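You operate a simulated robot arm through the tools that you are given. There is no shell and no other tool. Be economical: measure what you need, move in short steps, check, and stop when the job is done.

The job below is to be done with a simulated two-armed robot. You get a single attempt, and the scene is never put back.

## Task
On the ledge, fold the blue cloth in half.

Only the result counts: the job must be done as asked and must still hold three seconds after the hand-in. Knocking over, shifting, dropping, spilling or breaking anything else fails it. Flat cloth is picked up by pressing the open fingertips on it (5 to 10 N) and closing them slowly along it; thin cloth reads only 2 to 8 mm in the jaws.

## Robot
Two 6-joint arms with two-finger parallel grippers on one trunk, on a base that drives. Base frame: it is fixed to the floor where the robot stands at the start and does not move with it; the origin is under the middle of the robot, x ahead of it, y to its left, z up; the surface under the hand at the start is at about z = 0.8. Lengths are in m, angles in degrees, forces in N, time in s.
The left shoulder is at the start at [-0.096, 0.177, 0.781], the right one opposite. With the tool pointing down near the work surface each hand reaches from about 0.1 to 0.7 m from the robot's upright axis, wherever it stands, measured 20 degrees to its own side. Places, roughly: ledge [0.5, -0.4, 0.8]. Payload 1.57 kg a hand.
The TCP of each hand is the grasp point between the finger pads, 0.03 m short of the fingertips. In the tool frame z runs along the fingers and y along their closing line. The gripper opens to 0.08 m. The fingers are 0.017 m wide and 0.012 m thick; the gripper's body (0.04 by 0.082 m) begins 0.08 m behind the TCP.
Orientation is that of the tool frame in the base frame, as [roll, pitch, yaw] about the fixed x, y, z axes, in that order (R = Rz(yaw) Ry(pitch) Rx(roll)). With the fingers straight down and closing along the base's y, the tool's x points along the base's -x, its y along +y and its z along -z.

## Interface
- The arms move only by the tool nudge_tool. It takes "left_steps", "right_steps" or both (then of equal length, played together; a hand with none holds still); each is a list of rows, each a list of 7 numbers: the shift along the tool's x, y, z in m, then the turn, a rotation vector about the tool's x, y, z in degrees, then the gripper command, from -1 (fully open) to 1 (shut), values between in proportion. In form: [[tx, ty, tz, ax, ay, az, fingers], ...]. A call has 1 to 10 rows; each row is the pose to reach, as a shift and turn from the pose commanded when the call began, along the tool's axes at that moment. A row lasts 0.2 s, in which the tool goes at most 0.05 m and 8.6 degrees; a call with a longer step from one row to the next is refused whole, and so is a gripper value outside its range. A pose out of reach is approached as far as the arm can. The call stops where the force on the tool passes 40 N (or 10 N more than at its start, if that is more) or the arm is blocked; 0.2 s more then pass. The fingers move at their own pace (about 0.072 m/s each) and stop on an object; they squeeze with about 43 N. The grip force told is the motor's: it shows also when the fingers shut on nothing. Time passes only in rows, and 0.2 s behind the last, so rows that repeat a pose let the fingers close. The reply holds the time, the measured pose of the TCP, the force on the tool along the base axes, the opening and the grip force, in the units named above and with some noise, with the torque about the TCP (base axes, N m) and any sound that the robot's microphone picked up.
- Cameras (640 x 400 px; columns grow to the right, rows downward): "scene" is now at [0.0292, -0.0044, 1.4931]; the picture's right is [-0.07, -1.00, 0.00], its down [-0.83, 0.06, -0.55] and it looks along [0.55, -0.04, -0.83] (base axes); focal length 250 px, centre (320, 200). "left" rides on the left gripper at [0.072, 0.007, -0.122] in its tool frame; the picture's right is [-0.09, 1.00, 0.00], its down [-0.84, -0.08, -0.54] and it looks along [-0.54, -0.05, 0.84] (tool axes); focal length 238 px, centre (320, 200). "right" rides on the right gripper at [0.072, -0.007, -0.122] in its tool frame; the picture's right is [0.09, 1.00, 0.00], its down [-0.84, 0.08, -0.54] and it looks along [-0.54, 0.05, 0.84] (tool axes); focal length 238 px, centre (320, 200). There is no depth. A picture from a camera that has moved, and an enlarged one, comes with that camera's place and axes in the base frame and with its lens.
- get_image(camera): a new picture of that camera. It takes no simulated time.
- raise_lower(by): slides the trunk up (or, below 0, down) by that many m; the arms and the scene camera ride with it, the base frame stays. It gives what a move gives, with no picture.
- steer(legs): drives the robot by 1 to 6 legs, each [ahead, left, turn to the left] in m, m and degrees, along the robot's own axes; the way and the turn of a leg run together, so that a leg with both is an arc; at most 1.5 m and 180 degrees a leg. The arms and the cameras ride along, it lands a little off, and it stops where it bumps. It gives what a move gives.
- turn_head(pan, tilt): turns the head with the scene camera to pan (to the left, within 143 degrees either way) and tilt (down, from -29 to 69), counted from straight ahead of the robot. It gives what a move gives.
- inspect(camera, box): a new picture of the part [left, top, right, bottom] of that camera's present view, enlarged. It takes no simulated time.
- close_job(): hands the job in; it is judged then, once.

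Work in short steps. Places have to be worked out from the pictures, the camera data and where the tool is seen: move nearer, look again, correct. Check each grasp and each placing, and mend what went wrong. You have 120 turns and 108 pictures in all, those below and enlarged ones among them. Open the grippers and draw the arms clear of the work before you hand the job in, unless the task says otherwise; then end with one line.

The tools are called after "Call:" as a command line: name --argument value ..., lists and objects as JSON in quotes. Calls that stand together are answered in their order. nudge_tool: Moves the arms, as the interface text tells. Its arguments: {"type":"object","properties":{"left_steps":{"type":"array","items":{"type":"array","items":{"type":"number"}}},"right_steps":{"type":"array","items":{"type":"array","items":{"type":"number"}}}},"required":[]} The other tools are called the same way: raise_lower (by) slides the trunk up or down; steer (legs) drives the base; turn_head (pan, tilt) turns the head that bears the scene camera; get_image (camera) takes a picture; inspect (camera, box) takes an enlarged picture of a part of a camera's view; close_job () hands the job in.

At the start:

```text
time_s: 0.0
left_tool_pos: [0.475, 0.0863, 0.9737]
left_orientation: [-180.0, 0.0, -180.0]
left_force: [0.1, 0.1, -0.4]
left_wrist_torque: [0.0, 0.01, 0.03]
left_finger_gap: 0.0803
left_gripper_force: 0.0
right_tool_pos: [0.3912, -0.3249, 1.0061]
right_orientation: [-179.9, 0.0, 180.0]
right_force: [-0.6, 0.5, 0.3]
right_wrist_torque: [0.02, 0.0, -0.01]
right_finger_gap: 0.0799
right_gripper_force: 0.0
trunk travel left (down, up): [-0.225, 0.103]
robot x, y, heading: [-0.0012, -0.0005, -0.2]
head pan, tilt: [-4.2, 56.5]
```

scene: 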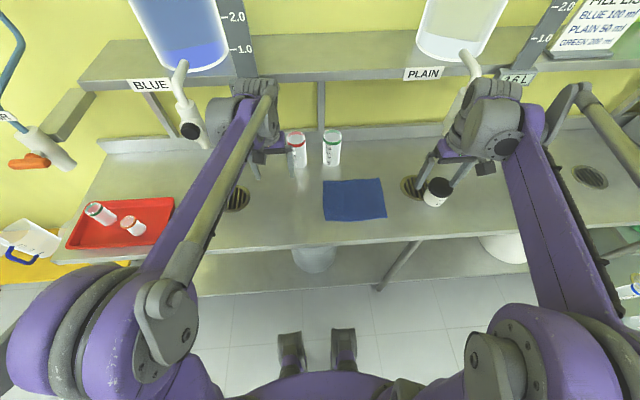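
right: 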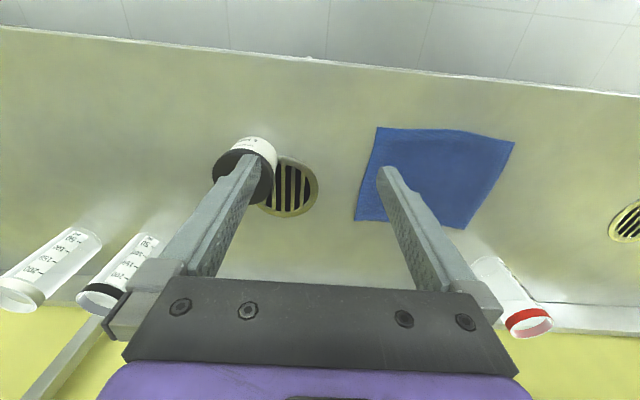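
left: 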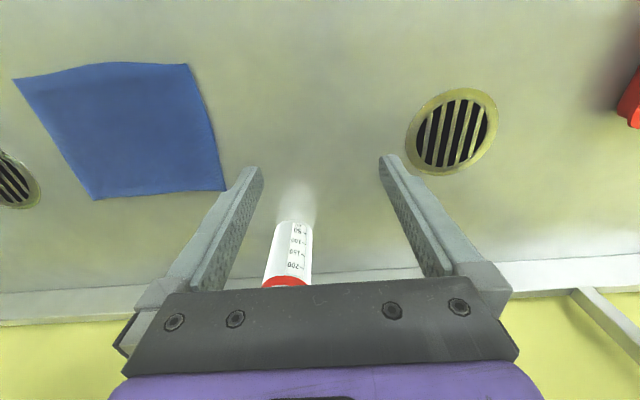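

The cloth lies at roughly x 0.41–0.57, y −0.05 to −0.26. I enlarge the scene to fix its corners and the neighbours.

Call:
inspect --camera "scene" --box '[260, 110, 460, 235]'

```text
3.20 times, centred on (360, 172) of scene
camera zoom: at [0.0292, -0.0044, 1.4931], right [-0.07, -1.0, 0.0], down [-0.83, 0.06, -0.55], along [0.55, -0.04, -0.83], focal length 801 px, centre (192, 288)
```

zoom: 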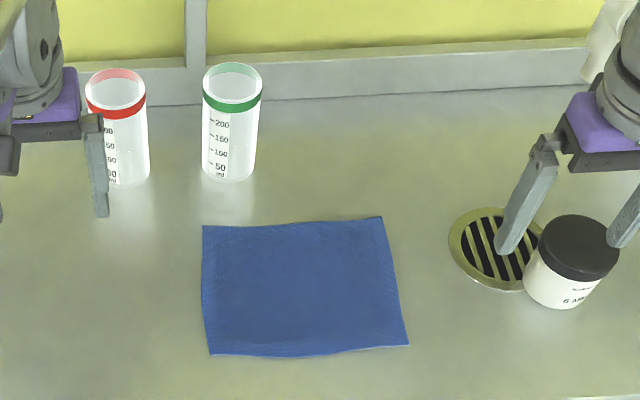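

Corners: far (0.567, −0.055), (0.567, −0.254); near (0.408, −0.051), (0.405, −0.249). I'll grip the two near corners with both hands and fold away from the robot; first hover above them with fingers narrowed.

Call:
nudge_tool --left_steps '[[0.014, -0.041, 0.0, 0, 0, 0, 0.375], [0.028, -0.083, 0.0, 0, 0, 0, 0.375], [0.042, -0.124, 0.02, 0, 0, 0, 0.375], [0.057, -0.162, 0.04, 0, 0, 0, 0.375], [0.057, -0.166, 0.074, 0, 0, 0, 0.375], [0.057, -0.166, 0.074, 0, 0, 0, 0.375]]' --right_steps '[[-0.006, 0.025, 0.0, 0, 0, 0, 0.375], [-0.012, 0.05, 0.02, 0, 0, 0, 0.375], [-0.019, 0.075, 0.045, 0, 0, 0, 0.375], [-0.025, 0.101, 0.07, 0, 0, 0, 0.375], [-0.025, 0.101, 0.106, 0, 0, 0, 0.375], [-0.025, 0.101, 0.106, 0, 0, 0, 0.375]]'

Call:
get_image --camera "left"

Call:
get_image --camera "right"

Call:
get_image --camera "scene"

```text
time_s: 1.4
left_tool_pos: [0.4196, -0.0808, 0.8981]
left_orientation: [180.0, -0.1, 179.9]
left_force: [-1.3, 0.4, -0.7]
left_wrist_torque: [-0.04, 0.0, 0.02]
left_finger_gap: 0.0248
left_gripper_force: 0.2
right_tool_pos: [0.4149, -0.2252, 0.8998]
right_orientation: [-179.9, 0.0, 180.0]
right_force: [-0.5, -0.3, 0.7]
right_wrist_torque: [-0.01, 0.05, -0.03]
right_finger_gap: 0.0249
right_gripper_force: 0.0
trunk travel left (down, up): [-0.225, 0.103]
robot x, y, heading: [-0.001, 0.0036, 0.3]
head pan, tilt: [-4.2, 56.5]
```

```text
103 pictures are left
camera left: at [0.3476, -0.0737, 1.0212], right [0.09, 1.0, 0.0], down [0.84, -0.08, 0.54], along [0.54, -0.05, -0.84], focal length 238 px, centre (320, 200)
```

left: 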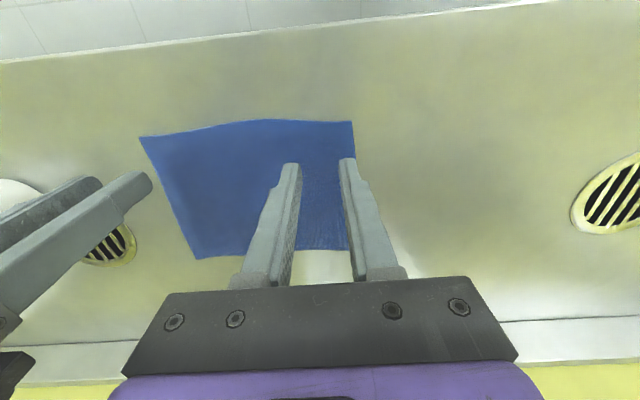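

```text
102 pictures are left
camera right: at [0.3426, -0.2319, 1.0201], right [-0.09, 1.0, 0.0], down [0.84, 0.08, 0.54], along [0.54, 0.05, -0.84], focal length 238 px, centre (320, 200)
```

right: 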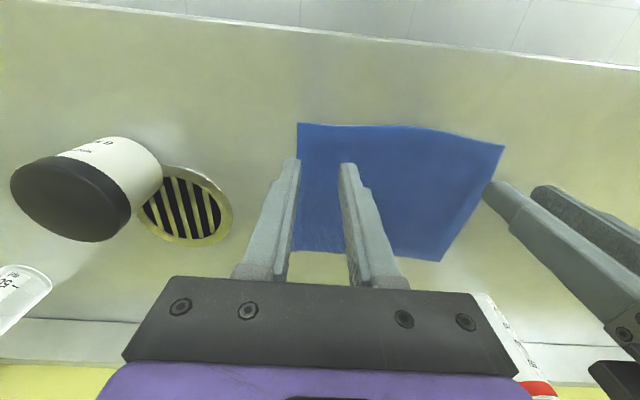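

```text
101 pictures are left
camera scene: at [0.0286, -0.0042, 1.4931], right [-0.07, -1.0, 0.0], down [-0.83, 0.06, -0.55], along [0.55, -0.04, -0.83], focal length 250 px, centre (320, 200)
```

scene: 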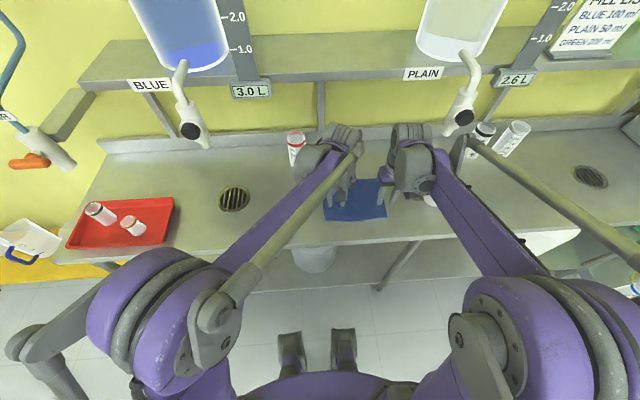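

Corners check out against both wrist views. I descend to just above the surface (expected touch at TCP z ≈ 0.83).

Call:
nudge_tool --left_steps '[[0, 0, 0.03, 0, 0, 0, 0.375], [0, 0, 0.055, 0, 0, 0, 0.375], [0, 0, 0.064, 0, 0, 0, 0.375], [0, 0, 0.064, 0, 0, 0, 0.375]]' --right_steps '[[0, 0, 0.03, 0, 0, 0, 0.375], [0, 0, 0.055, 0, 0, 0, 0.375], [0, 0, 0.064, 0, 0, 0, 0.375], [0, 0, 0.064, 0, 0, 0, 0.375]]'

Call:
get_image --camera "left"

Call:
get_image --camera "right"

```text
time_s: 2.4
left_tool_pos: [0.4184, -0.0797, 0.8348]
left_orientation: [-179.9, 0.1, -180.0]
left_force: [-0.8, 0.7, 0.2]
left_wrist_torque: [-0.02, 0.0, -0.01]
left_finger_gap: 0.0251
left_gripper_force: 0.1
right_tool_pos: [0.4151, -0.2253, 0.8346]
right_orientation: [180.0, -0.1, 180.0]
right_force: [1.1, -0.5, 3.7]
right_wrist_torque: [-0.02, -0.04, 0.01]
right_finger_gap: 0.0248
right_gripper_force: 0.0
trunk travel left (down, up): [-0.225, 0.103]
robot x, y, heading: [0.0005, -0.002, 0.5]
head pan, tilt: [-4.2, 56.5]
```

```text
100 pictures are left
camera left: at [0.3465, -0.0736, 0.9573], right [0.09, 1.0, 0.0], down [0.84, -0.08, 0.54], along [0.54, -0.05, -0.84], focal length 238 px, centre (320, 200)
```

left: 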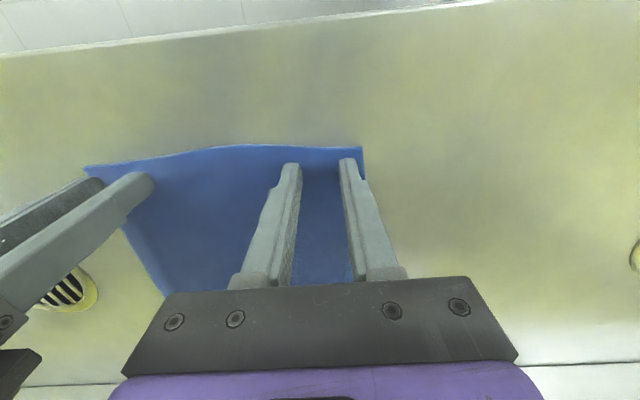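

```text
99 pictures are left
camera right: at [0.3428, -0.2319, 0.9547], right [-0.09, 1.0, 0.0], down [0.84, 0.08, 0.54], along [0.54, 0.05, -0.84], focal length 238 px, centre (320, 200)
```

right: 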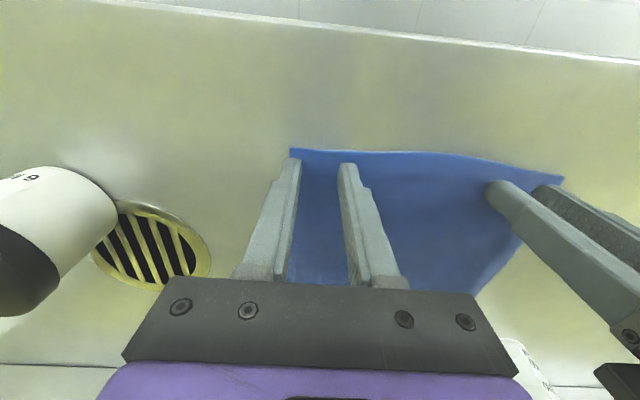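

Right tip just touches (3.7 N), left not yet. I ease down in 1–2 mm steps.

Call:
nudge_tool --left_steps '[[0, -0.001, 0.002, 0, 0, 0, 0.375], [0, -0.002, 0.003, 0, 0, 0, 0.375], [0, -0.002, 0.003, 0, 0, 0, 0.375]]' --right_steps '[[0, 0.002, -0.002, 0, 0, 0, 0.375], [0, 0.004, 0, 0, 0, 0, 0.375], [0, 0.004, 0.001, 0, 0, 0, 0.375]]'

```text
time_s: 3.2
left_tool_pos: [0.4174, -0.0796, 0.8334]
left_orientation: [180.0, 0.0, 180.0]
left_force: [1.2, 2.1, 10.0]
left_wrist_torque: [0.06, -0.08, 0.01]
left_finger_gap: 0.0248
left_gripper_force: 0.1
right_tool_pos: [0.416, -0.2211, 0.8338]
right_orientation: [180.0, 0.0, -179.9]
right_force: [-0.5, -0.3, 4.0]
right_wrist_torque: [-0.02, -0.04, -0.01]
right_finger_gap: 0.0245
right_gripper_force: 0.2
trunk travel left (down, up): [-0.225, 0.103]
robot x, y, heading: [0.0035, 0.0028, 0.1]
head pan, tilt: [-4.2, 56.5]
```

Left presses at 10 N, right at 4 N; I add a millimetre on the right, ease the left slightly, and close slowly.

Call:
nudge_tool --left_steps '[[0, 0, -0.0005, 0, 0, 0, 0.375], [0, 0, -0.0005, 0, 0, 0, 0.45], [0, 0, -0.0005, 0, 0, 0, 0.53], [0, 0, -0.0005, 0, 0, 0, 0.61], [0, 0, -0.0005, 0, 0, 0, 0.69], [0, 0, -0.0005, 0, 0, 0, 0.77], [0, 0, -0.0005, 0, 0, 0, 0.85], [0, 0, -0.0005, 0, 0, 0, 0.93], [0, 0, -0.0005, 0, 0, 0, 1], [0, 0, -0.0005, 0, 0, 0, 1]]' --right_steps '[[0, 0, 0.001, 0, 0, 0, 0.375], [0, 0, 0.001, 0, 0, 0, 0.45], [0, 0, 0.001, 0, 0, 0, 0.53], [0, 0, 0.001, 0, 0, 0, 0.61], [0, 0, 0.001, 0, 0, 0, 0.69], [0, 0, 0.001, 0, 0, 0, 0.77], [0, 0, 0.001, 0, 0, 0, 0.85], [0, 0, 0.001, 0, 0, 0, 0.93], [0, 0, 0.001, 0, 0, 0, 1], [0, 0, 0.001, 0, 0, 0, 1]]'

Call:
get_image --camera "left"

Call:
get_image --camera "right"

```text
time_s: 5.4
left_tool_pos: [0.4169, -0.0811, 0.835]
left_orientation: [-179.9, 0.2, -180.0]
left_force: [-0.8, -12.8, 3.5]
left_wrist_torque: [-0.4, -0.02, 0.05]
left_finger_gap: 0.0036
left_gripper_force: 24.7
right_tool_pos: [0.4148, -0.2189, 0.8334]
right_orientation: [180.0, 0.0, -180.0]
right_force: [-0.5, 13.2, 16.5]
right_wrist_torque: [0.44, 0.02, 0.03]
right_finger_gap: 0.0035
right_gripper_force: 25.1
trunk travel left (down, up): [-0.225, 0.103]
robot x, y, heading: [-0.002, -0.0017, -0.1]
head pan, tilt: [-4.2, 56.5]
```

```text
98 pictures are left
camera left: at [0.3454, -0.0751, 0.9565], right [0.09, 1.0, 0.0], down [0.84, -0.08, 0.54], along [0.54, -0.05, -0.84], focal length 238 px, centre (320, 200)
```

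left: 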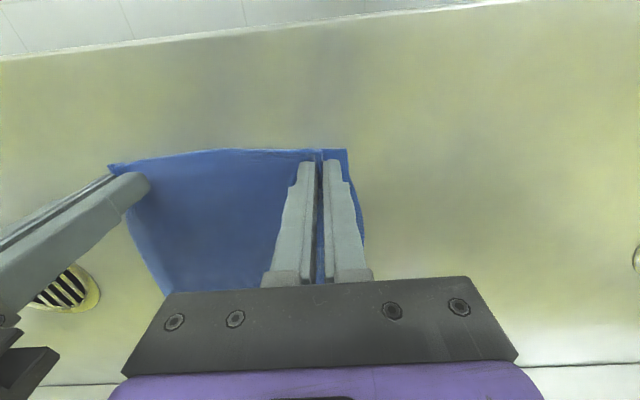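

```text
97 pictures are left
camera right: at [0.3416, -0.2268, 0.9537], right [-0.09, 1.0, 0.0], down [0.84, 0.08, 0.54], along [0.54, 0.05, -0.84], focal length 238 px, centre (320, 200)
```

right: 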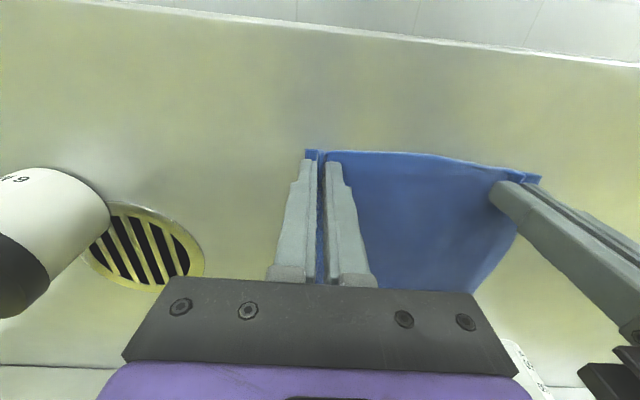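

Both hands hold cloth (3.5 mm gaps) and it is taut between them, so I bring the hands 4 mm inward while lifting along the first half of the fold arc about x ≈ 0.487.

Call:
nudge_tool --left_steps '[[0, -0.003, -0.002, 0, 0, 0, 1], [-0.001, -0.004, -0.012, 0, 0, 0, 1], [-0.0043, -0.004, -0.024, 0, 0, 0, 1], [-0.0095, -0.004, -0.0355, 0, 0, 0, 1], [-0.0166, -0.004, -0.0456, 0, 0, 0, 1], [-0.025, -0.004, -0.054, 0, 0, 0, 1], [-0.0355, -0.004, -0.0615, 0, 0, 0, 1], [-0.047, -0.004, -0.067, 0, 0, 0, 1], [-0.0587, -0.004, -0.07, 0, 0, 0, 1], [-0.0587, -0.004, -0.07, 0, 0, 0, 1]]' --right_steps '[[0, 0.003, -0.002, 0, 0, 0, 1], [-0.001, 0.004, -0.012, 0, 0, 0, 1], [-0.0043, 0.004, -0.024, 0, 0, 0, 1], [-0.0095, 0.004, -0.0355, 0, 0, 0, 1], [-0.0166, 0.004, -0.0456, 0, 0, 0, 1], [-0.025, 0.004, -0.054, 0, 0, 0, 1], [-0.0355, 0.004, -0.0615, 0, 0, 0, 1], [-0.047, 0.004, -0.067, 0, 0, 0, 1], [-0.0587, 0.004, -0.07, 0, 0, 0, 1], [-0.0587, 0.004, -0.07, 0, 0, 0, 1]]'

Call:
get_image --camera "left"

Call:
get_image --camera "right"

Call:
inspect --camera "scene" --box '[260, 110, 460, 235]'

```text
time_s: 7.6
left_tool_pos: [0.4754, -0.0871, 0.9032]
left_orientation: [-180.0, 0.0, -179.9]
left_force: [0.6, -0.7, -0.2]
left_wrist_torque: [0.03, 0.0, 0.02]
left_finger_gap: 0.0034
left_gripper_force: 24.3
right_tool_pos: [0.4738, -0.2154, 0.902]
right_orientation: [-179.9, 0.0, 179.9]
right_force: [0.4, -0.2, -0.2]
right_wrist_torque: [0.03, 0.02, 0.05]
right_finger_gap: 0.0037
right_gripper_force: 24.2
trunk travel left (down, up): [-0.225, 0.103]
robot x, y, heading: [-0.0027, 0.0028, 0.1]
head pan, tilt: [-4.2, 56.5]
```

```text
96 pictures are left
camera left: at [0.4044, -0.0795, 1.0264], right [0.09, 1.0, 0.0], down [0.84, -0.08, 0.54], along [0.54, -0.05, -0.84], focal length 238 px, centre (320, 200)
```

left: 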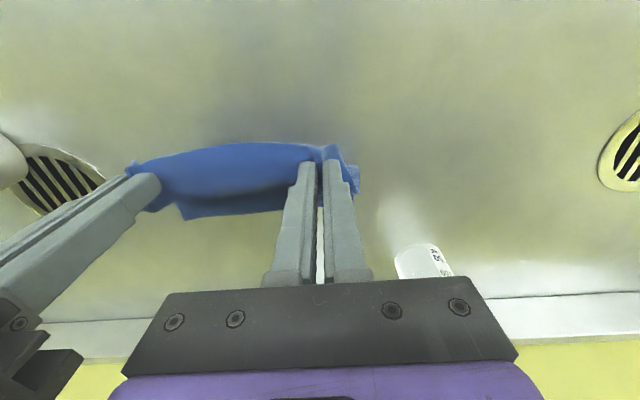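

```text
95 pictures are left
camera right: at [0.4018, -0.2221, 1.024], right [-0.09, 1.0, 0.0], down [0.84, 0.08, 0.54], along [0.54, 0.05, -0.84], focal length 238 px, centre (320, 200)
```

right: 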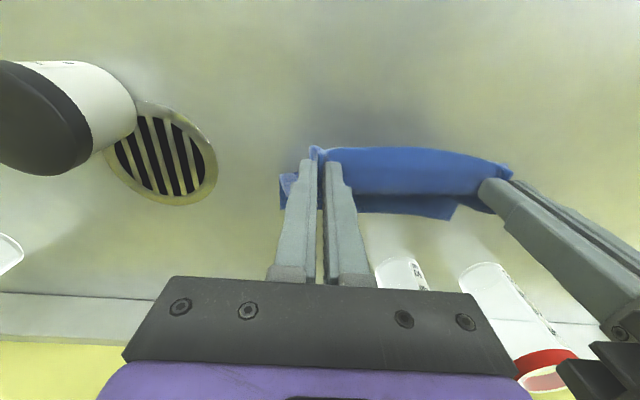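

```text
3.20 times, centred on (360, 172) of scene
camera zoom: at [0.0287, -0.0043, 1.4931], right [-0.07, -1.0, 0.0], down [-0.83, 0.06, -0.55], along [0.55, -0.04, -0.83], focal length 801 px, centre (192, 288)
```

zoom: 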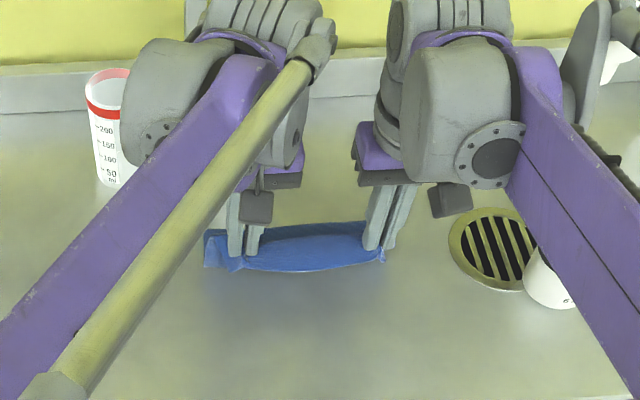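

The far corners still lie where they were (≈0.56, −0.26 and ≈0.56, −0.05), and the flap hangs free between the hands. I continue the arc down toward the far edge, stopping short of touching to check bottle clearance.

Call:
nudge_tool --left_steps '[[-0.012, 0, -0.001, 0, 0, 0, 1], [-0.0247, 0, 0, 0, 0, 0, 1], [-0.034, 0, 0.002, 0, 0, 0, 1], [-0.0423, 0, 0.006, 0, 0, 0, 1], [-0.051, 0, 0.01, 0, 0, 0, 1], [-0.0579, 0, 0.0156, 0, 0, 0, 1], [-0.0705, 0, 0.0293, 0, 0, 0, 1], [-0.0705, 0, 0.0293, 0, 0, 0, 1]]' --right_steps '[[-0.012, 0, -0.001, 0, 0, 0, 1], [-0.0247, 0, 0, 0, 0, 0, 1], [-0.034, 0, 0.002, 0, 0, 0, 1], [-0.0423, 0, 0.006, 0, 0, 0, 1], [-0.051, 0, 0.01, 0, 0, 0, 1], [-0.0579, 0, 0.0156, 0, 0, 0, 1], [-0.0705, 0, 0.0293, 0, 0, 0, 1], [-0.0705, 0, 0.0293, 0, 0, 0, 1]]'

Call:
get_image --camera "left"

Call:
get_image --camera "right"

Call:
inspect --camera "scene" --box '[260, 110, 460, 235]'

```text
time_s: 9.4
left_tool_pos: [0.5477, -0.085, 0.8743]
left_orientation: [180.0, -0.1, -180.0]
left_force: [0.4, 0.3, -0.1]
left_wrist_torque: [0.02, 0.03, 0.01]
left_finger_gap: 0.0037
left_gripper_force: 24.3
right_tool_pos: [0.5448, -0.2157, 0.8738]
right_orientation: [180.0, 0.0, -180.0]
right_force: [0.8, 0.1, 0.1]
right_wrist_torque: [0.0, 0.0, 0.02]
right_finger_gap: 0.0037
right_gripper_force: 24.1
trunk travel left (down, up): [-0.225, 0.103]
robot x, y, heading: [0.0017, 0.0008, -0.1]
head pan, tilt: [-4.2, 56.5]
```

```text
93 pictures are left
camera left: at [0.4762, -0.0797, 0.9966], right [0.09, 1.0, 0.0], down [0.84, -0.08, 0.54], along [0.54, -0.05, -0.84], focal length 238 px, centre (320, 200)
```

left: 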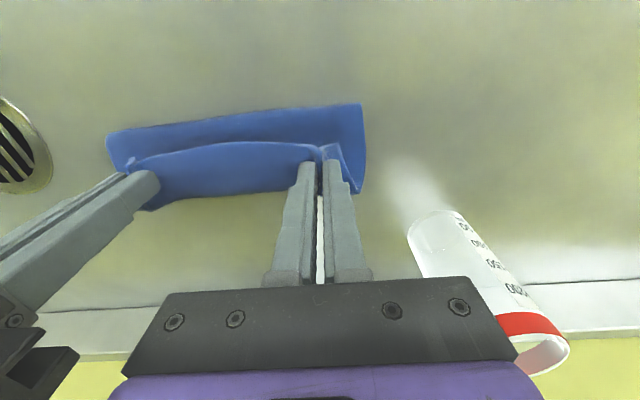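

```text
92 pictures are left
camera right: at [0.4717, -0.2225, 0.9942], right [-0.09, 1.0, 0.0], down [0.84, 0.08, 0.54], along [0.54, 0.05, -0.84], focal length 238 px, centre (320, 200)
```

right: 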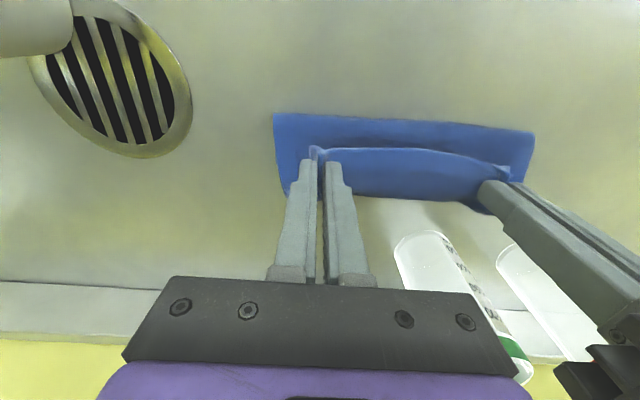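

```text
3.20 times, centred on (360, 172) of scene
camera zoom: at [0.0283, -0.0042, 1.4931], right [-0.07, -1.0, 0.0], down [-0.83, 0.06, -0.55], along [0.55, -0.04, -0.83], focal length 801 px, centre (192, 288)
```

zoom: 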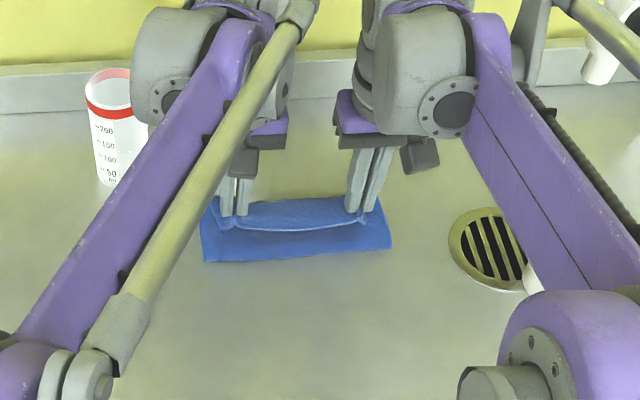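

The cloth has slid about 3 cm forward: fold line ≈ 0.517, far edge ≈ 0.597 (bottle front ≈ 0.632). I lower with slack first, then look again before aligning the edges.

Call:
nudge_tool --left_steps '[[-0.003, 0, 0.01, 0, 0, 0, 1], [-0.008, 0, 0.02, 0, 0, 0, 1], [-0.015, 0, 0.028, 0, 0, 0, 1], [-0.015, 0, 0.028, 0, 0, 0, 1]]' --right_steps '[[-0.005, 0, 0.01, 0, 0, 0, 1], [-0.01, 0, 0.02, 0, 0, 0, 1], [-0.017, 0, 0.028, 0, 0, 0, 1], [-0.017, 0, 0.028, 0, 0, 0, 1]]'

Call:
get_image --camera "left"

Call:
get_image --camera "right"

Call:
inspect --camera "scene" --box '[300, 140, 420, 215]'

```text
time_s: 10.4
left_tool_pos: [0.5617, -0.0864, 0.8464]
left_orientation: [179.9, 0.0, 180.0]
left_force: [0.2, -0.7, -0.1]
left_wrist_torque: [0.03, 0.02, 0.06]
left_finger_gap: 0.0036
left_gripper_force: 24.6
right_tool_pos: [0.5609, -0.2159, 0.8459]
right_orientation: [-179.9, -0.1, 180.0]
right_force: [0.1, 0.9, 0.4]
right_wrist_torque: [0.0, -0.05, -0.01]
right_finger_gap: 0.0035
right_gripper_force: 24.1
trunk travel left (down, up): [-0.225, 0.103]
robot x, y, heading: [0.0013, -0.0021, 0.0]
head pan, tilt: [-4.2, 56.5]
```

```text
90 pictures are left
camera left: at [0.491, -0.0793, 0.969], right [0.09, 1.0, 0.0], down [0.84, -0.08, 0.54], along [0.54, -0.05, -0.84], focal length 238 px, centre (320, 200)
```

left: 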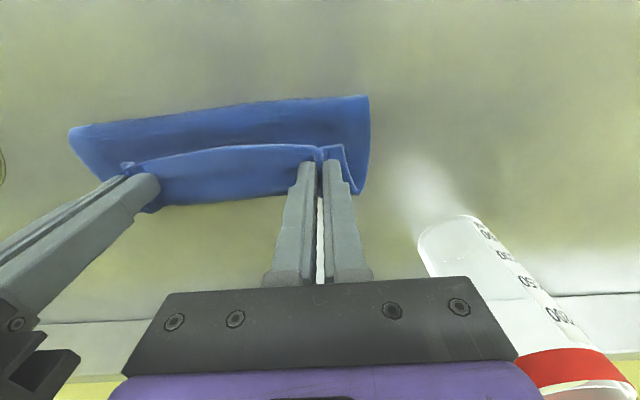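

```text
89 pictures are left
camera right: at [0.4885, -0.2229, 0.9667], right [-0.09, 1.0, 0.0], down [0.84, 0.08, 0.54], along [0.54, 0.05, -0.84], focal length 238 px, centre (320, 200)
```

right: 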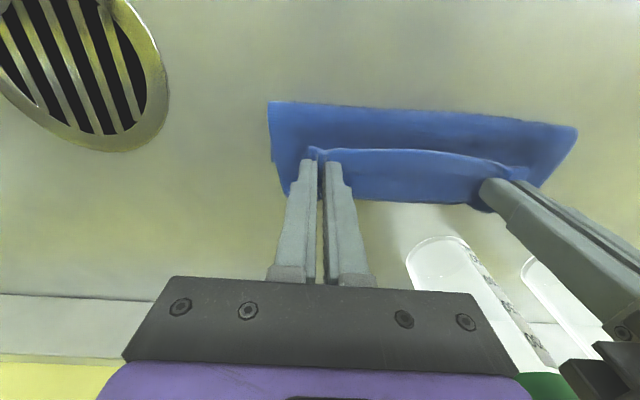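

```text
5.33 times, centred on (360, 178) of scene
camera zoom: at [0.0288, -0.0043, 1.4931], right [-0.07, -1.0, 0.0], down [-0.83, 0.06, -0.55], along [0.55, -0.04, -0.83], focal length 1336 px, centre (107, 320)
```

zoom: 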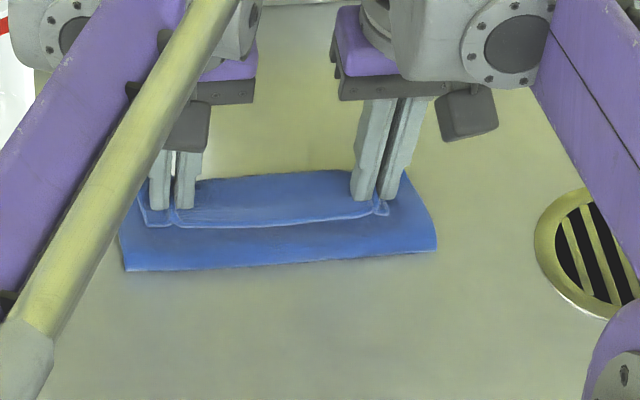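

Fold line ≈ 0.52, far edge still ≈ 0.596, so the cloth is no longer sliding. I bring the held edge forward to x ≈ 0.585 at low height, and down to near contact.

Call:
nudge_tool --left_steps '[[-0.006, 0.001, 0.003, 0, 0, 0, 1], [-0.012, 0.002, 0.005, 0, 0, 0, 1], [-0.018, 0.003, 0.007, 0, 0, 0, 1], [-0.022, 0.004, 0.01, 0, 0, 0, 1], [-0.022, 0.004, 0.01, 0, 0, 0, 1]]' --right_steps '[[-0.006, -0.001, 0.003, 0, 0, 0, 1], [-0.012, -0.002, 0.005, 0, 0, 0, 1], [-0.018, -0.003, 0.007, 0, 0, 0, 1], [-0.023, -0.004, 0.01, 0, 0, 0, 1], [-0.023, -0.004, 0.01, 0, 0, 0, 1]]'

Call:
get_image --camera "left"

Call:
get_image --camera "right"

```text
time_s: 11.6
left_tool_pos: [0.5824, -0.083, 0.8375]
left_orientation: [-179.8, 0.0, 179.9]
left_force: [-0.8, -15.5, 11.7]
left_wrist_torque: [-0.5, 0.06, 0.07]
left_finger_gap: 0.0037
left_gripper_force: 25.1
right_tool_pos: [0.5838, -0.2203, 0.8359]
right_orientation: [180.0, 0.1, 179.9]
right_force: [-2.9, 13.7, 13.3]
right_wrist_torque: [0.52, 0.18, 0.03]
right_finger_gap: 0.0039
right_gripper_force: 25.2
trunk travel left (down, up): [-0.225, 0.103]
robot x, y, heading: [0.0021, 0.0019, 0.0]
head pan, tilt: [-4.2, 56.5]
```

```text
87 pictures are left
camera left: at [0.5107, -0.076, 0.9602], right [0.09, 1.0, 0.0], down [0.84, -0.08, 0.54], along [0.54, -0.05, -0.84], focal length 238 px, centre (320, 200)
```

left: 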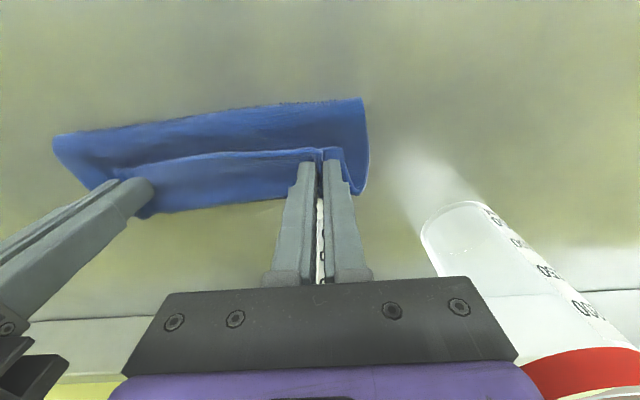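

```text
86 pictures are left
camera right: at [0.5108, -0.2263, 0.9582], right [-0.09, 1.0, 0.0], down [0.84, 0.08, 0.54], along [0.54, 0.05, -0.84], focal length 238 px, centre (320, 200)
```

right: 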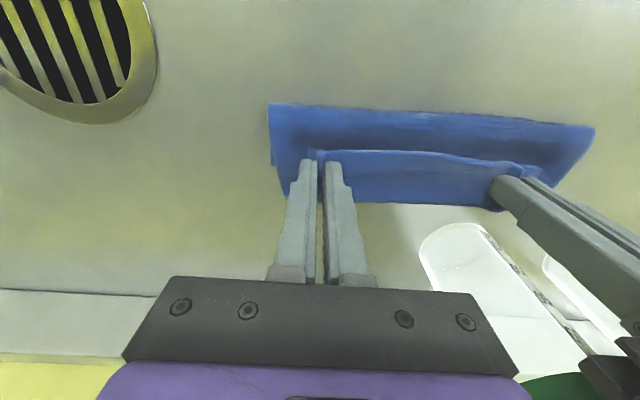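

The cloth followed a bit further (far edge ≈ 0.61, fold ≈ 0.54), clear of the bottle by ~2 cm. I release here: open slowly with light pressure so the bunched fabric spreads, then lift gently.

Call:
nudge_tool --left_steps '[[0, 0, 0, 0, 0, 0, 0.9], [0, 0, 0, 0, 0, 0, 0.8], [0, 0, 0, 0, 0, 0, 0.7], [0, 0, 0, 0, 0, 0, 0.6], [0, 0, 0, 0, 0, 0, 0.5], [0, 0, 0, 0, 0, 0, 0.5], [0, 0, -0.006, 0, 0, 0, 0.5], [0, 0, -0.02, 0, 0, 0, 0.5], [0, 0, -0.04, 0, 0, 0, 0.5], [0, 0, -0.06, 0, 0, 0, 0.5]]' --right_steps '[[0, 0, 0, 0, 0, 0, 0.9], [0, 0, 0, 0, 0, 0, 0.8], [0, 0, 0, 0, 0, 0, 0.7], [0, 0, 0, 0, 0, 0, 0.6], [0, 0, 0, 0, 0, 0, 0.5], [0, 0, 0, 0, 0, 0, 0.5], [0, 0, -0.006, 0, 0, 0, 0.5], [0, 0, -0.02, 0, 0, 0, 0.5], [0, 0, -0.04, 0, 0, 0, 0.5], [0, 0, -0.06, 0, 0, 0, 0.5]]'

Call:
get_image --camera "left"

Call:
get_image --camera "right"

Call:
inspect --camera "scene" --box '[300, 140, 420, 215]'

```text
time_s: 13.8
left_tool_pos: [0.5841, -0.0831, 0.8965]
left_orientation: [-180.0, 0.0, -180.0]
left_force: [-0.8, -0.7, 0.0]
left_wrist_torque: [0.04, 0.02, 0.06]
left_finger_gap: 0.0202
left_gripper_force: 0.0
right_tool_pos: [0.5846, -0.2202, 0.8959]
right_orientation: [-180.0, 0.0, -179.9]
right_force: [0.6, -0.1, 0.2]
right_wrist_torque: [-0.03, 0.01, 0.02]
right_finger_gap: 0.0201
right_gripper_force: 0.0
trunk travel left (down, up): [-0.225, 0.103]
robot x, y, heading: [0.0027, -0.0045, 0.1]
head pan, tilt: [-4.2, 56.5]
```

```text
85 pictures are left
camera left: at [0.5125, -0.0761, 1.0188], right [0.09, 1.0, 0.0], down [0.84, -0.08, 0.54], along [0.54, -0.05, -0.84], focal length 238 px, centre (320, 200)
```

left: 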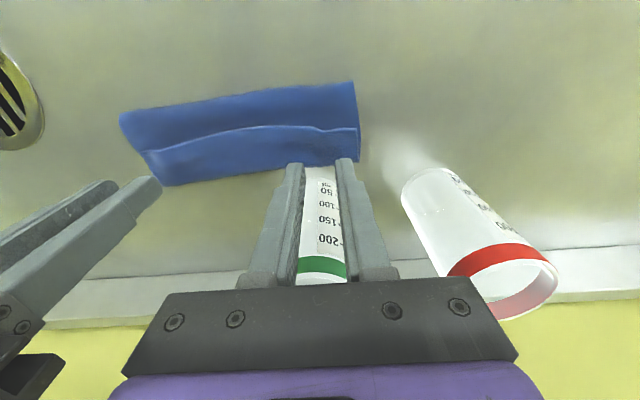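

```text
84 pictures are left
camera right: at [0.5121, -0.2273, 1.0165], right [-0.09, 1.0, 0.0], down [0.84, 0.08, 0.54], along [0.54, 0.05, -0.84], focal length 238 px, centre (320, 200)
```

right: 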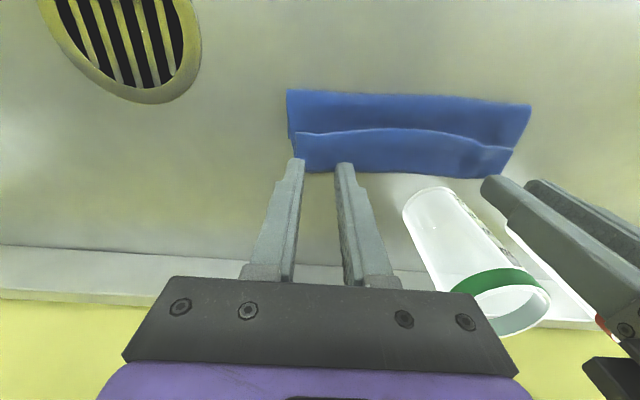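

```text
5.33 times, centred on (360, 178) of scene
camera zoom: at [0.0289, -0.0043, 1.4931], right [-0.07, -1.0, 0.0], down [-0.83, 0.06, -0.55], along [0.55, -0.04, -0.83], focal length 1336 px, centre (107, 320)
```

zoom: 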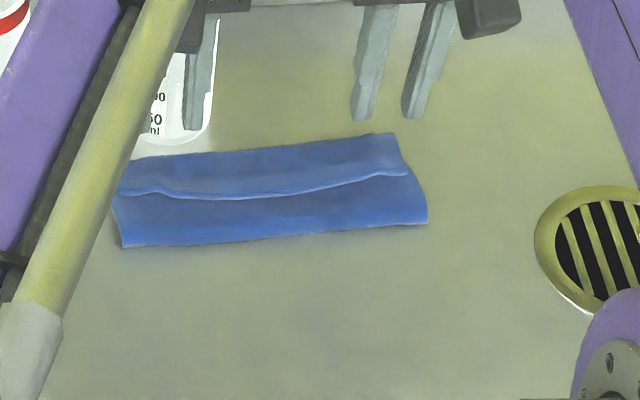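

The free edge is curled back: it lies at x ≈ 0.578 facing the robot, with the layer bent at ≈ 0.607. I'll re-grip that strip, lift it free, and let it drop flipped over from the air; first go down onto the strip.

Call:
nudge_tool --left_steps '[[-0.004, 0.005, 0, 0, 0, 0, 0.375], [-0.004, 0.005, 0.025, 0, 0, 0, 0.375], [-0.004, 0.005, 0.045, 0, 0, 0, 0.375], [-0.004, 0.005, 0.055, 0, 0, 0, 0.375], [-0.004, 0.005, 0.055, 0, 0, 0, 0.375]]' --right_steps '[[-0.005, 0.004, 0, 0, 0, 0, 0.375], [-0.005, 0.004, 0.025, 0, 0, 0, 0.375], [-0.005, 0.004, 0.045, 0, 0, 0, 0.375], [-0.005, 0.004, 0.055, 0, 0, 0, 0.375], [-0.005, 0.004, 0.055, 0, 0, 0, 0.375]]'

Call:
get_image --camera "left"

Call:
get_image --camera "right"

```text
time_s: 15.0
left_tool_pos: [0.5878, -0.0768, 0.8442]
left_orientation: [-180.0, 0.3, 180.0]
left_force: [-0.4, 2.2, 37.7]
left_wrist_torque: [-0.41, -1.43, 0.02]
left_finger_gap: 0.0245
left_gripper_force: 0.0
right_tool_pos: [0.5893, -0.2154, 0.8436]
right_orientation: [179.9, 0.2, -179.9]
right_force: [0.5, -0.8, 0.6]
right_wrist_torque: [0.02, -0.01, 0.0]
right_finger_gap: 0.0247
right_gripper_force: 0.1
trunk travel left (down, up): [-0.225, 0.103]
robot x, y, heading: [0.0025, -0.0029, -0.1]
head pan, tilt: [-4.2, 56.5]
```

```text
82 pictures are left
camera left: at [0.5158, -0.0701, 0.9665], right [0.09, 1.0, 0.0], down [0.83, -0.08, 0.55], along [0.54, -0.05, -0.84], focal length 238 px, centre (320, 200)
```

left: 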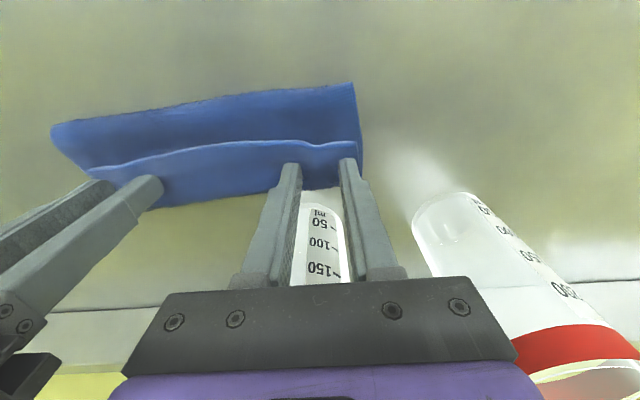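

```text
81 pictures are left
camera right: at [0.5149, -0.2224, 0.9644], right [-0.09, 1.0, 0.0], down [0.84, 0.08, 0.54], along [0.54, 0.05, -0.84], focal length 238 px, centre (320, 200)
```

right: 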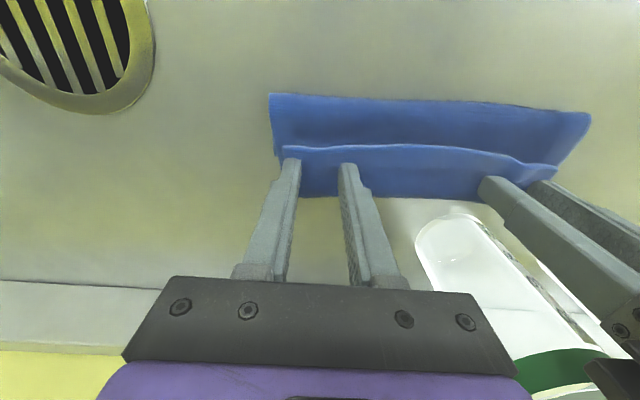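

Left reads 38 N with a torque showing contact ~4 cm ahead: the hand body is sitting on the green bottle's rim. I lift the left straight up at once, (right too) and look.

Call:
nudge_tool --left_steps '[[0, 0, -0.01, 0, 0, 0, 0.375], [0, 0, -0.03, 0, 0, 0, 0.375], [0, 0, -0.07, 0, 0, 0, 0.375], [0.04, 0, -0.09, 0, 0, 0, 0.375]]' --right_steps '[[0, 0, -0.01, 0, 0, 0, 0.375], [0, 0, -0.03, 0, 0, 0, 0.375], [0, 0, -0.07, 0, 0, 0, 0.375], [0.04, 0, -0.09, 0, 0, 0, 0.375]]'

Call:
get_image --camera "left"

Call:
get_image --camera "right"

```text
time_s: 16.2
left_tool_pos: [0.5786, -0.0748, 0.8997]
left_orientation: [179.6, -1.5, -179.1]
left_force: [0.0, -0.2, -0.6]
left_wrist_torque: [0.04, 0.03, 0.0]
left_finger_gap: 0.025
left_gripper_force: 0.1
right_tool_pos: [0.579, -0.2147, 0.8991]
right_orientation: [179.7, -1.6, -179.3]
right_force: [0.5, 0.3, -0.6]
right_wrist_torque: [-0.02, -0.01, 0.01]
right_finger_gap: 0.025
right_gripper_force: 0.1
trunk travel left (down, up): [-0.225, 0.103]
robot x, y, heading: [0.0054, -0.0014, 0.2]
head pan, tilt: [-4.2, 56.5]
stopped in row 4 (left hand): the arm was blocked; the commanded pose is now the measured one
```

```text
80 pictures are left
camera left: at [0.5106, -0.0694, 1.0233], right [0.08, 1.0, 0.0], down [0.85, -0.07, 0.52], along [0.52, -0.04, -0.85], focal length 238 px, centre (320, 200)
```

left: 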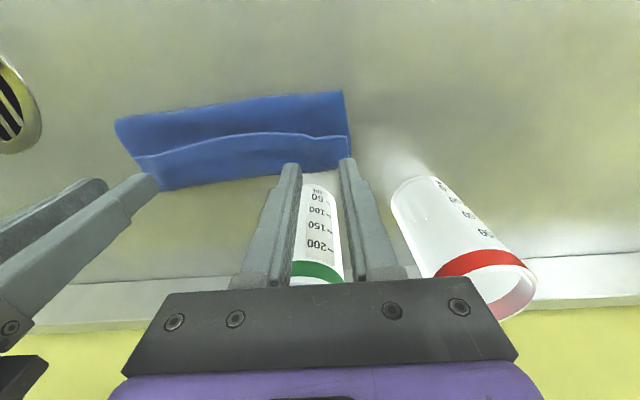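

```text
79 pictures are left
camera right: at [0.5096, -0.2233, 1.0219], right [-0.1, 0.99, 0.01], down [0.85, 0.08, 0.52], along [0.52, 0.06, -0.86], focal length 238 px, centre (320, 200)
```

right: 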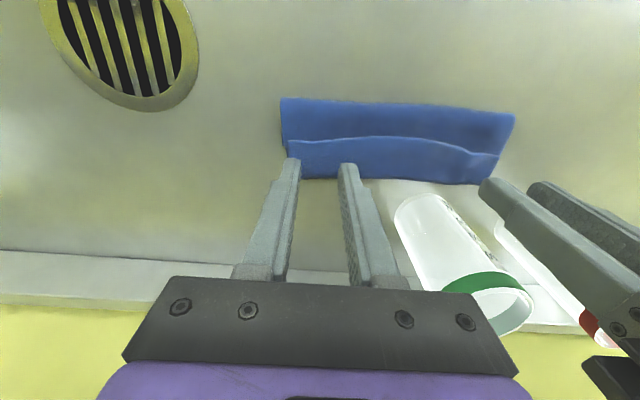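

The arm reported blocked on the way up; bottles still stand. I look at the scene for what it met.

Call:
get_image --camera "scene"

Call:
inspect --camera "scene" --box '[270, 60, 470, 220]'

```text
78 pictures are left
camera scene: at [0.0688, -0.0101, 1.4917], right [-0.07, -1.0, 0.0], down [-0.85, 0.06, -0.53], along [0.53, -0.03, -0.85], focal length 250 px, centre (320, 200)
```

scene: 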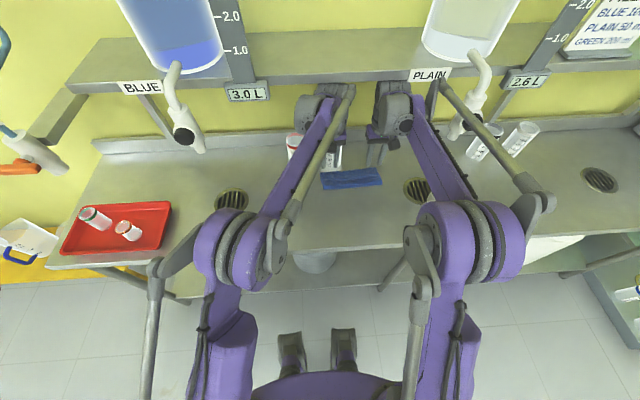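

```text
2.50 times, centred on (370, 140) of scene
camera zoom: at [0.0688, -0.0101, 1.4917], right [-0.07, -1.0, 0.0], down [-0.85, 0.06, -0.53], along [0.53, -0.03, -0.85], focal length 626 px, centre (195, 350)
```

zoom: 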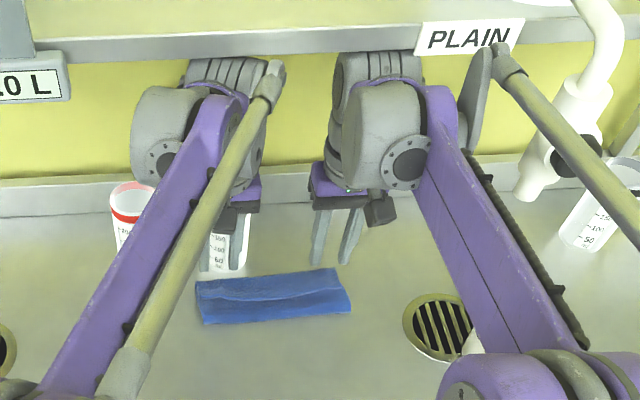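

The wrists met the underside of the shelf and the robot is pitched ~1.5° forward. I lower 1.5 cm and draw both hands back toward the robot, clear of shelf and bottle.

Call:
nudge_tool --left_steps '[[0.004, 0, 0.01, 0, 0, 0, 0.375], [0.015, 0, 0.015, 0, 0, 0, 0.375], [0.04, 0, 0.015, 0, 0, 0, 0.375], [0.08, 0, 0.015, 0, 0, 0, 0.375], [0.12, 0, 0.0, 0, 0, 0, 0.375], [0.12, 0, 0.0, 0, 0, 0, 0.375]]' --right_steps '[[0.004, 0, 0.01, 0, 0, 0, 0.375], [0.015, 0, 0.015, 0, 0, 0, 0.375], [0.04, 0, 0.015, 0, 0, 0, 0.375], [0.08, 0, 0.015, 0, 0, 0, 0.375], [0.12, 0, 0.0, 0, 0, 0, 0.375], [0.12, 0, 0.0, 0, 0, 0, 0.375]]'

Call:
get_image --camera "scene"

Call:
get_image --camera "left"

Call:
get_image --camera "right"

```text
time_s: 17.6
left_tool_pos: [0.4339, -0.0739, 0.9186]
left_orientation: [179.9, 0.0, -179.5]
left_force: [-0.1, -0.3, -0.3]
left_wrist_torque: [-0.01, -0.01, 0.02]
left_finger_gap: 0.0247
left_gripper_force: 0.1
right_tool_pos: [0.434, -0.2144, 0.9243]
right_orientation: [-180.0, 0.0, -179.6]
right_force: [-0.5, -1.1, -0.2]
right_wrist_torque: [0.0, 0.02, -0.03]
right_finger_gap: 0.025
right_gripper_force: 0.2
trunk travel left (down, up): [-0.225, 0.103]
robot x, y, heading: [0.0017, -0.0003, 0.4]
head pan, tilt: [-4.2, 56.5]
```

```text
76 pictures are left
camera scene: at [0.0319, -0.0041, 1.4931], right [-0.07, -1.0, 0.0], down [-0.83, 0.06, -0.55], along [0.55, -0.04, -0.83], focal length 250 px, centre (320, 200)
```

scene: 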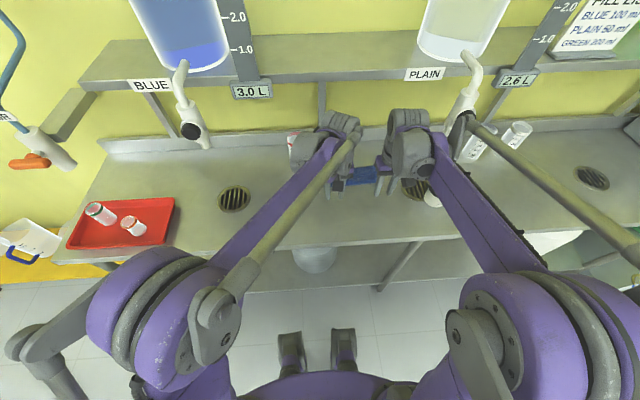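

```text
75 pictures are left
camera left: at [0.3631, -0.0677, 1.0417], right [0.08, 1.0, 0.0], down [0.84, -0.07, 0.54], along [0.54, -0.05, -0.84], focal length 238 px, centre (320, 200)
```

left: 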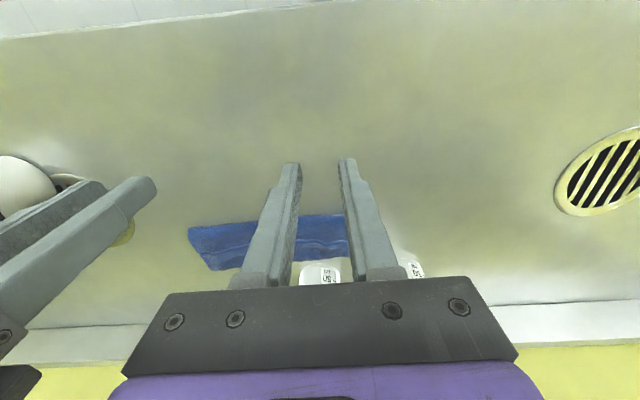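

```text
74 pictures are left
camera right: at [0.3615, -0.2214, 1.044], right [-0.1, 1.0, 0.0], down [0.84, 0.08, 0.54], along [0.54, 0.05, -0.84], focal length 238 px, centre (320, 200)
```

right: 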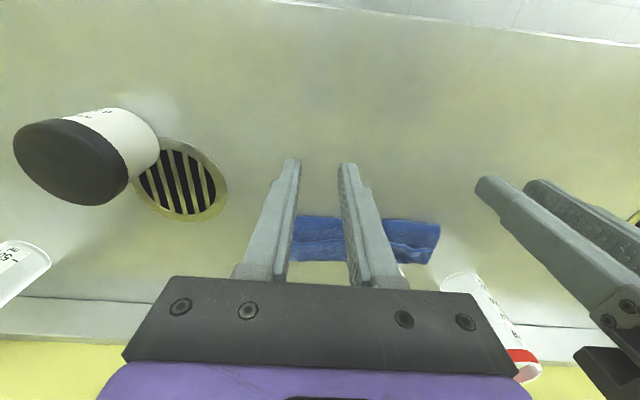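

Robot is upright again and everything stands. To get away from bottle and shelf, I'll pinch the folded edge (x ≈ 0.55) with both hands and draw the whole cloth ~10 cm toward the robot.

Call:
nudge_tool --left_steps '[[-0.04, -0.004, 0.0, 0, 0, 0, 0.375], [-0.08, -0.008, 0.01, 0, 0, 0, 0.375], [-0.116, -0.011, 0.03, 0, 0, 0, 0.375], [-0.116, -0.011, 0.06, 0, 0, 0, 0.375], [-0.116, -0.011, 0.076, 0, 0, 0, 0.375], [-0.116, -0.011, 0.076, 0, 0, 0, 0.375]]' --right_steps '[[-0.04, 0, 0.005, 0, 0, 0, 0.375], [-0.08, 0, 0.015, 0, 0, 0, 0.375], [-0.119, 0, 0.035, 0, 0, 0, 0.375], [-0.119, 0, 0.065, 0, 0, 0, 0.375], [-0.119, 0, 0.082, 0, 0, 0, 0.375], [-0.119, 0, 0.082, 0, 0, 0, 0.375]]'

Call:
get_image --camera "left"

Call:
get_image --camera "right"

```text
time_s: 19.0
left_tool_pos: [0.5501, -0.0827, 0.8455]
left_orientation: [-180.0, 0.0, -179.6]
left_force: [0.8, -0.7, -0.8]
left_wrist_torque: [-0.01, -0.03, 0.01]
left_finger_gap: 0.025
left_gripper_force: 0.2
right_tool_pos: [0.552, -0.2121, 0.8393]
right_orientation: [180.0, -0.1, -179.6]
right_force: [0.5, 0.9, 0.2]
right_wrist_torque: [0.0, 0.01, 0.0]
right_finger_gap: 0.0248
right_gripper_force: 0.0
trunk travel left (down, up): [-0.225, 0.103]
robot x, y, heading: [0.0009, 0.0004, 0.2]
head pan, tilt: [-4.2, 56.5]
```

```text
73 pictures are left
camera left: at [0.4783, -0.0769, 0.9672], right [0.09, 1.0, 0.0], down [0.84, -0.07, 0.54], along [0.54, -0.05, -0.84], focal length 238 px, centre (320, 200)
```

left: 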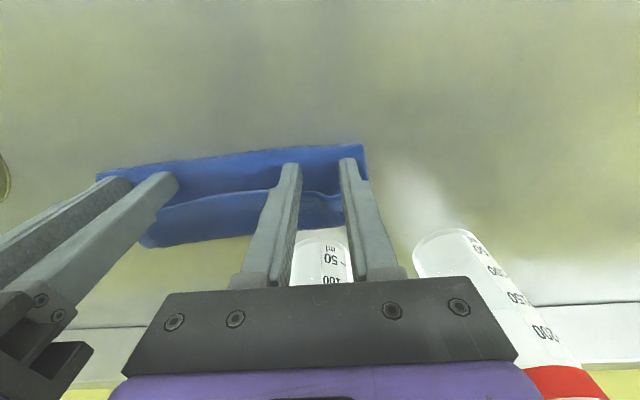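

```text
72 pictures are left
camera right: at [0.4786, -0.2197, 0.9612], right [-0.1, 1.0, 0.0], down [0.84, 0.08, 0.54], along [0.54, 0.05, -0.84], focal length 238 px, centre (320, 200)
```

right: 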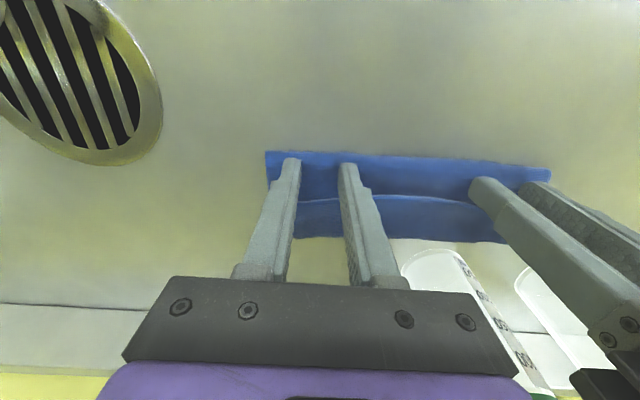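

Fingers are over the folded edge. I press down a few millimetres and read forces.

Call:
nudge_tool --left_steps '[[0, 0, 0.004, 0, 0, 0, 0.375], [0, 0, 0.008, 0, 0, 0, 0.375], [0, 0, 0.01, 0, 0, 0, 0.375]]' --right_steps '[[0, 0, 0.001, 0, 0, 0, 0.375], [0, 0, 0.003, 0, 0, 0, 0.375], [0, 0, 0.004, 0, 0, 0, 0.375]]'

```text
time_s: 19.8
left_tool_pos: [0.5485, -0.0839, 0.8364]
left_orientation: [179.9, 0.0, -179.6]
left_force: [1.0, -1.0, 9.6]
left_wrist_torque: [0.02, -0.08, 0.01]
left_finger_gap: 0.0244
left_gripper_force: 0.1
right_tool_pos: [0.5512, -0.2129, 0.8378]
right_orientation: [179.9, 0.0, -179.7]
right_force: [0.2, 0.8, 6.0]
right_wrist_torque: [0.03, 0.02, -0.03]
right_finger_gap: 0.0247
right_gripper_force: 0.0
trunk travel left (down, up): [-0.225, 0.103]
robot x, y, heading: [0.0011, 0.0022, 0.5]
head pan, tilt: [-4.2, 56.5]
```

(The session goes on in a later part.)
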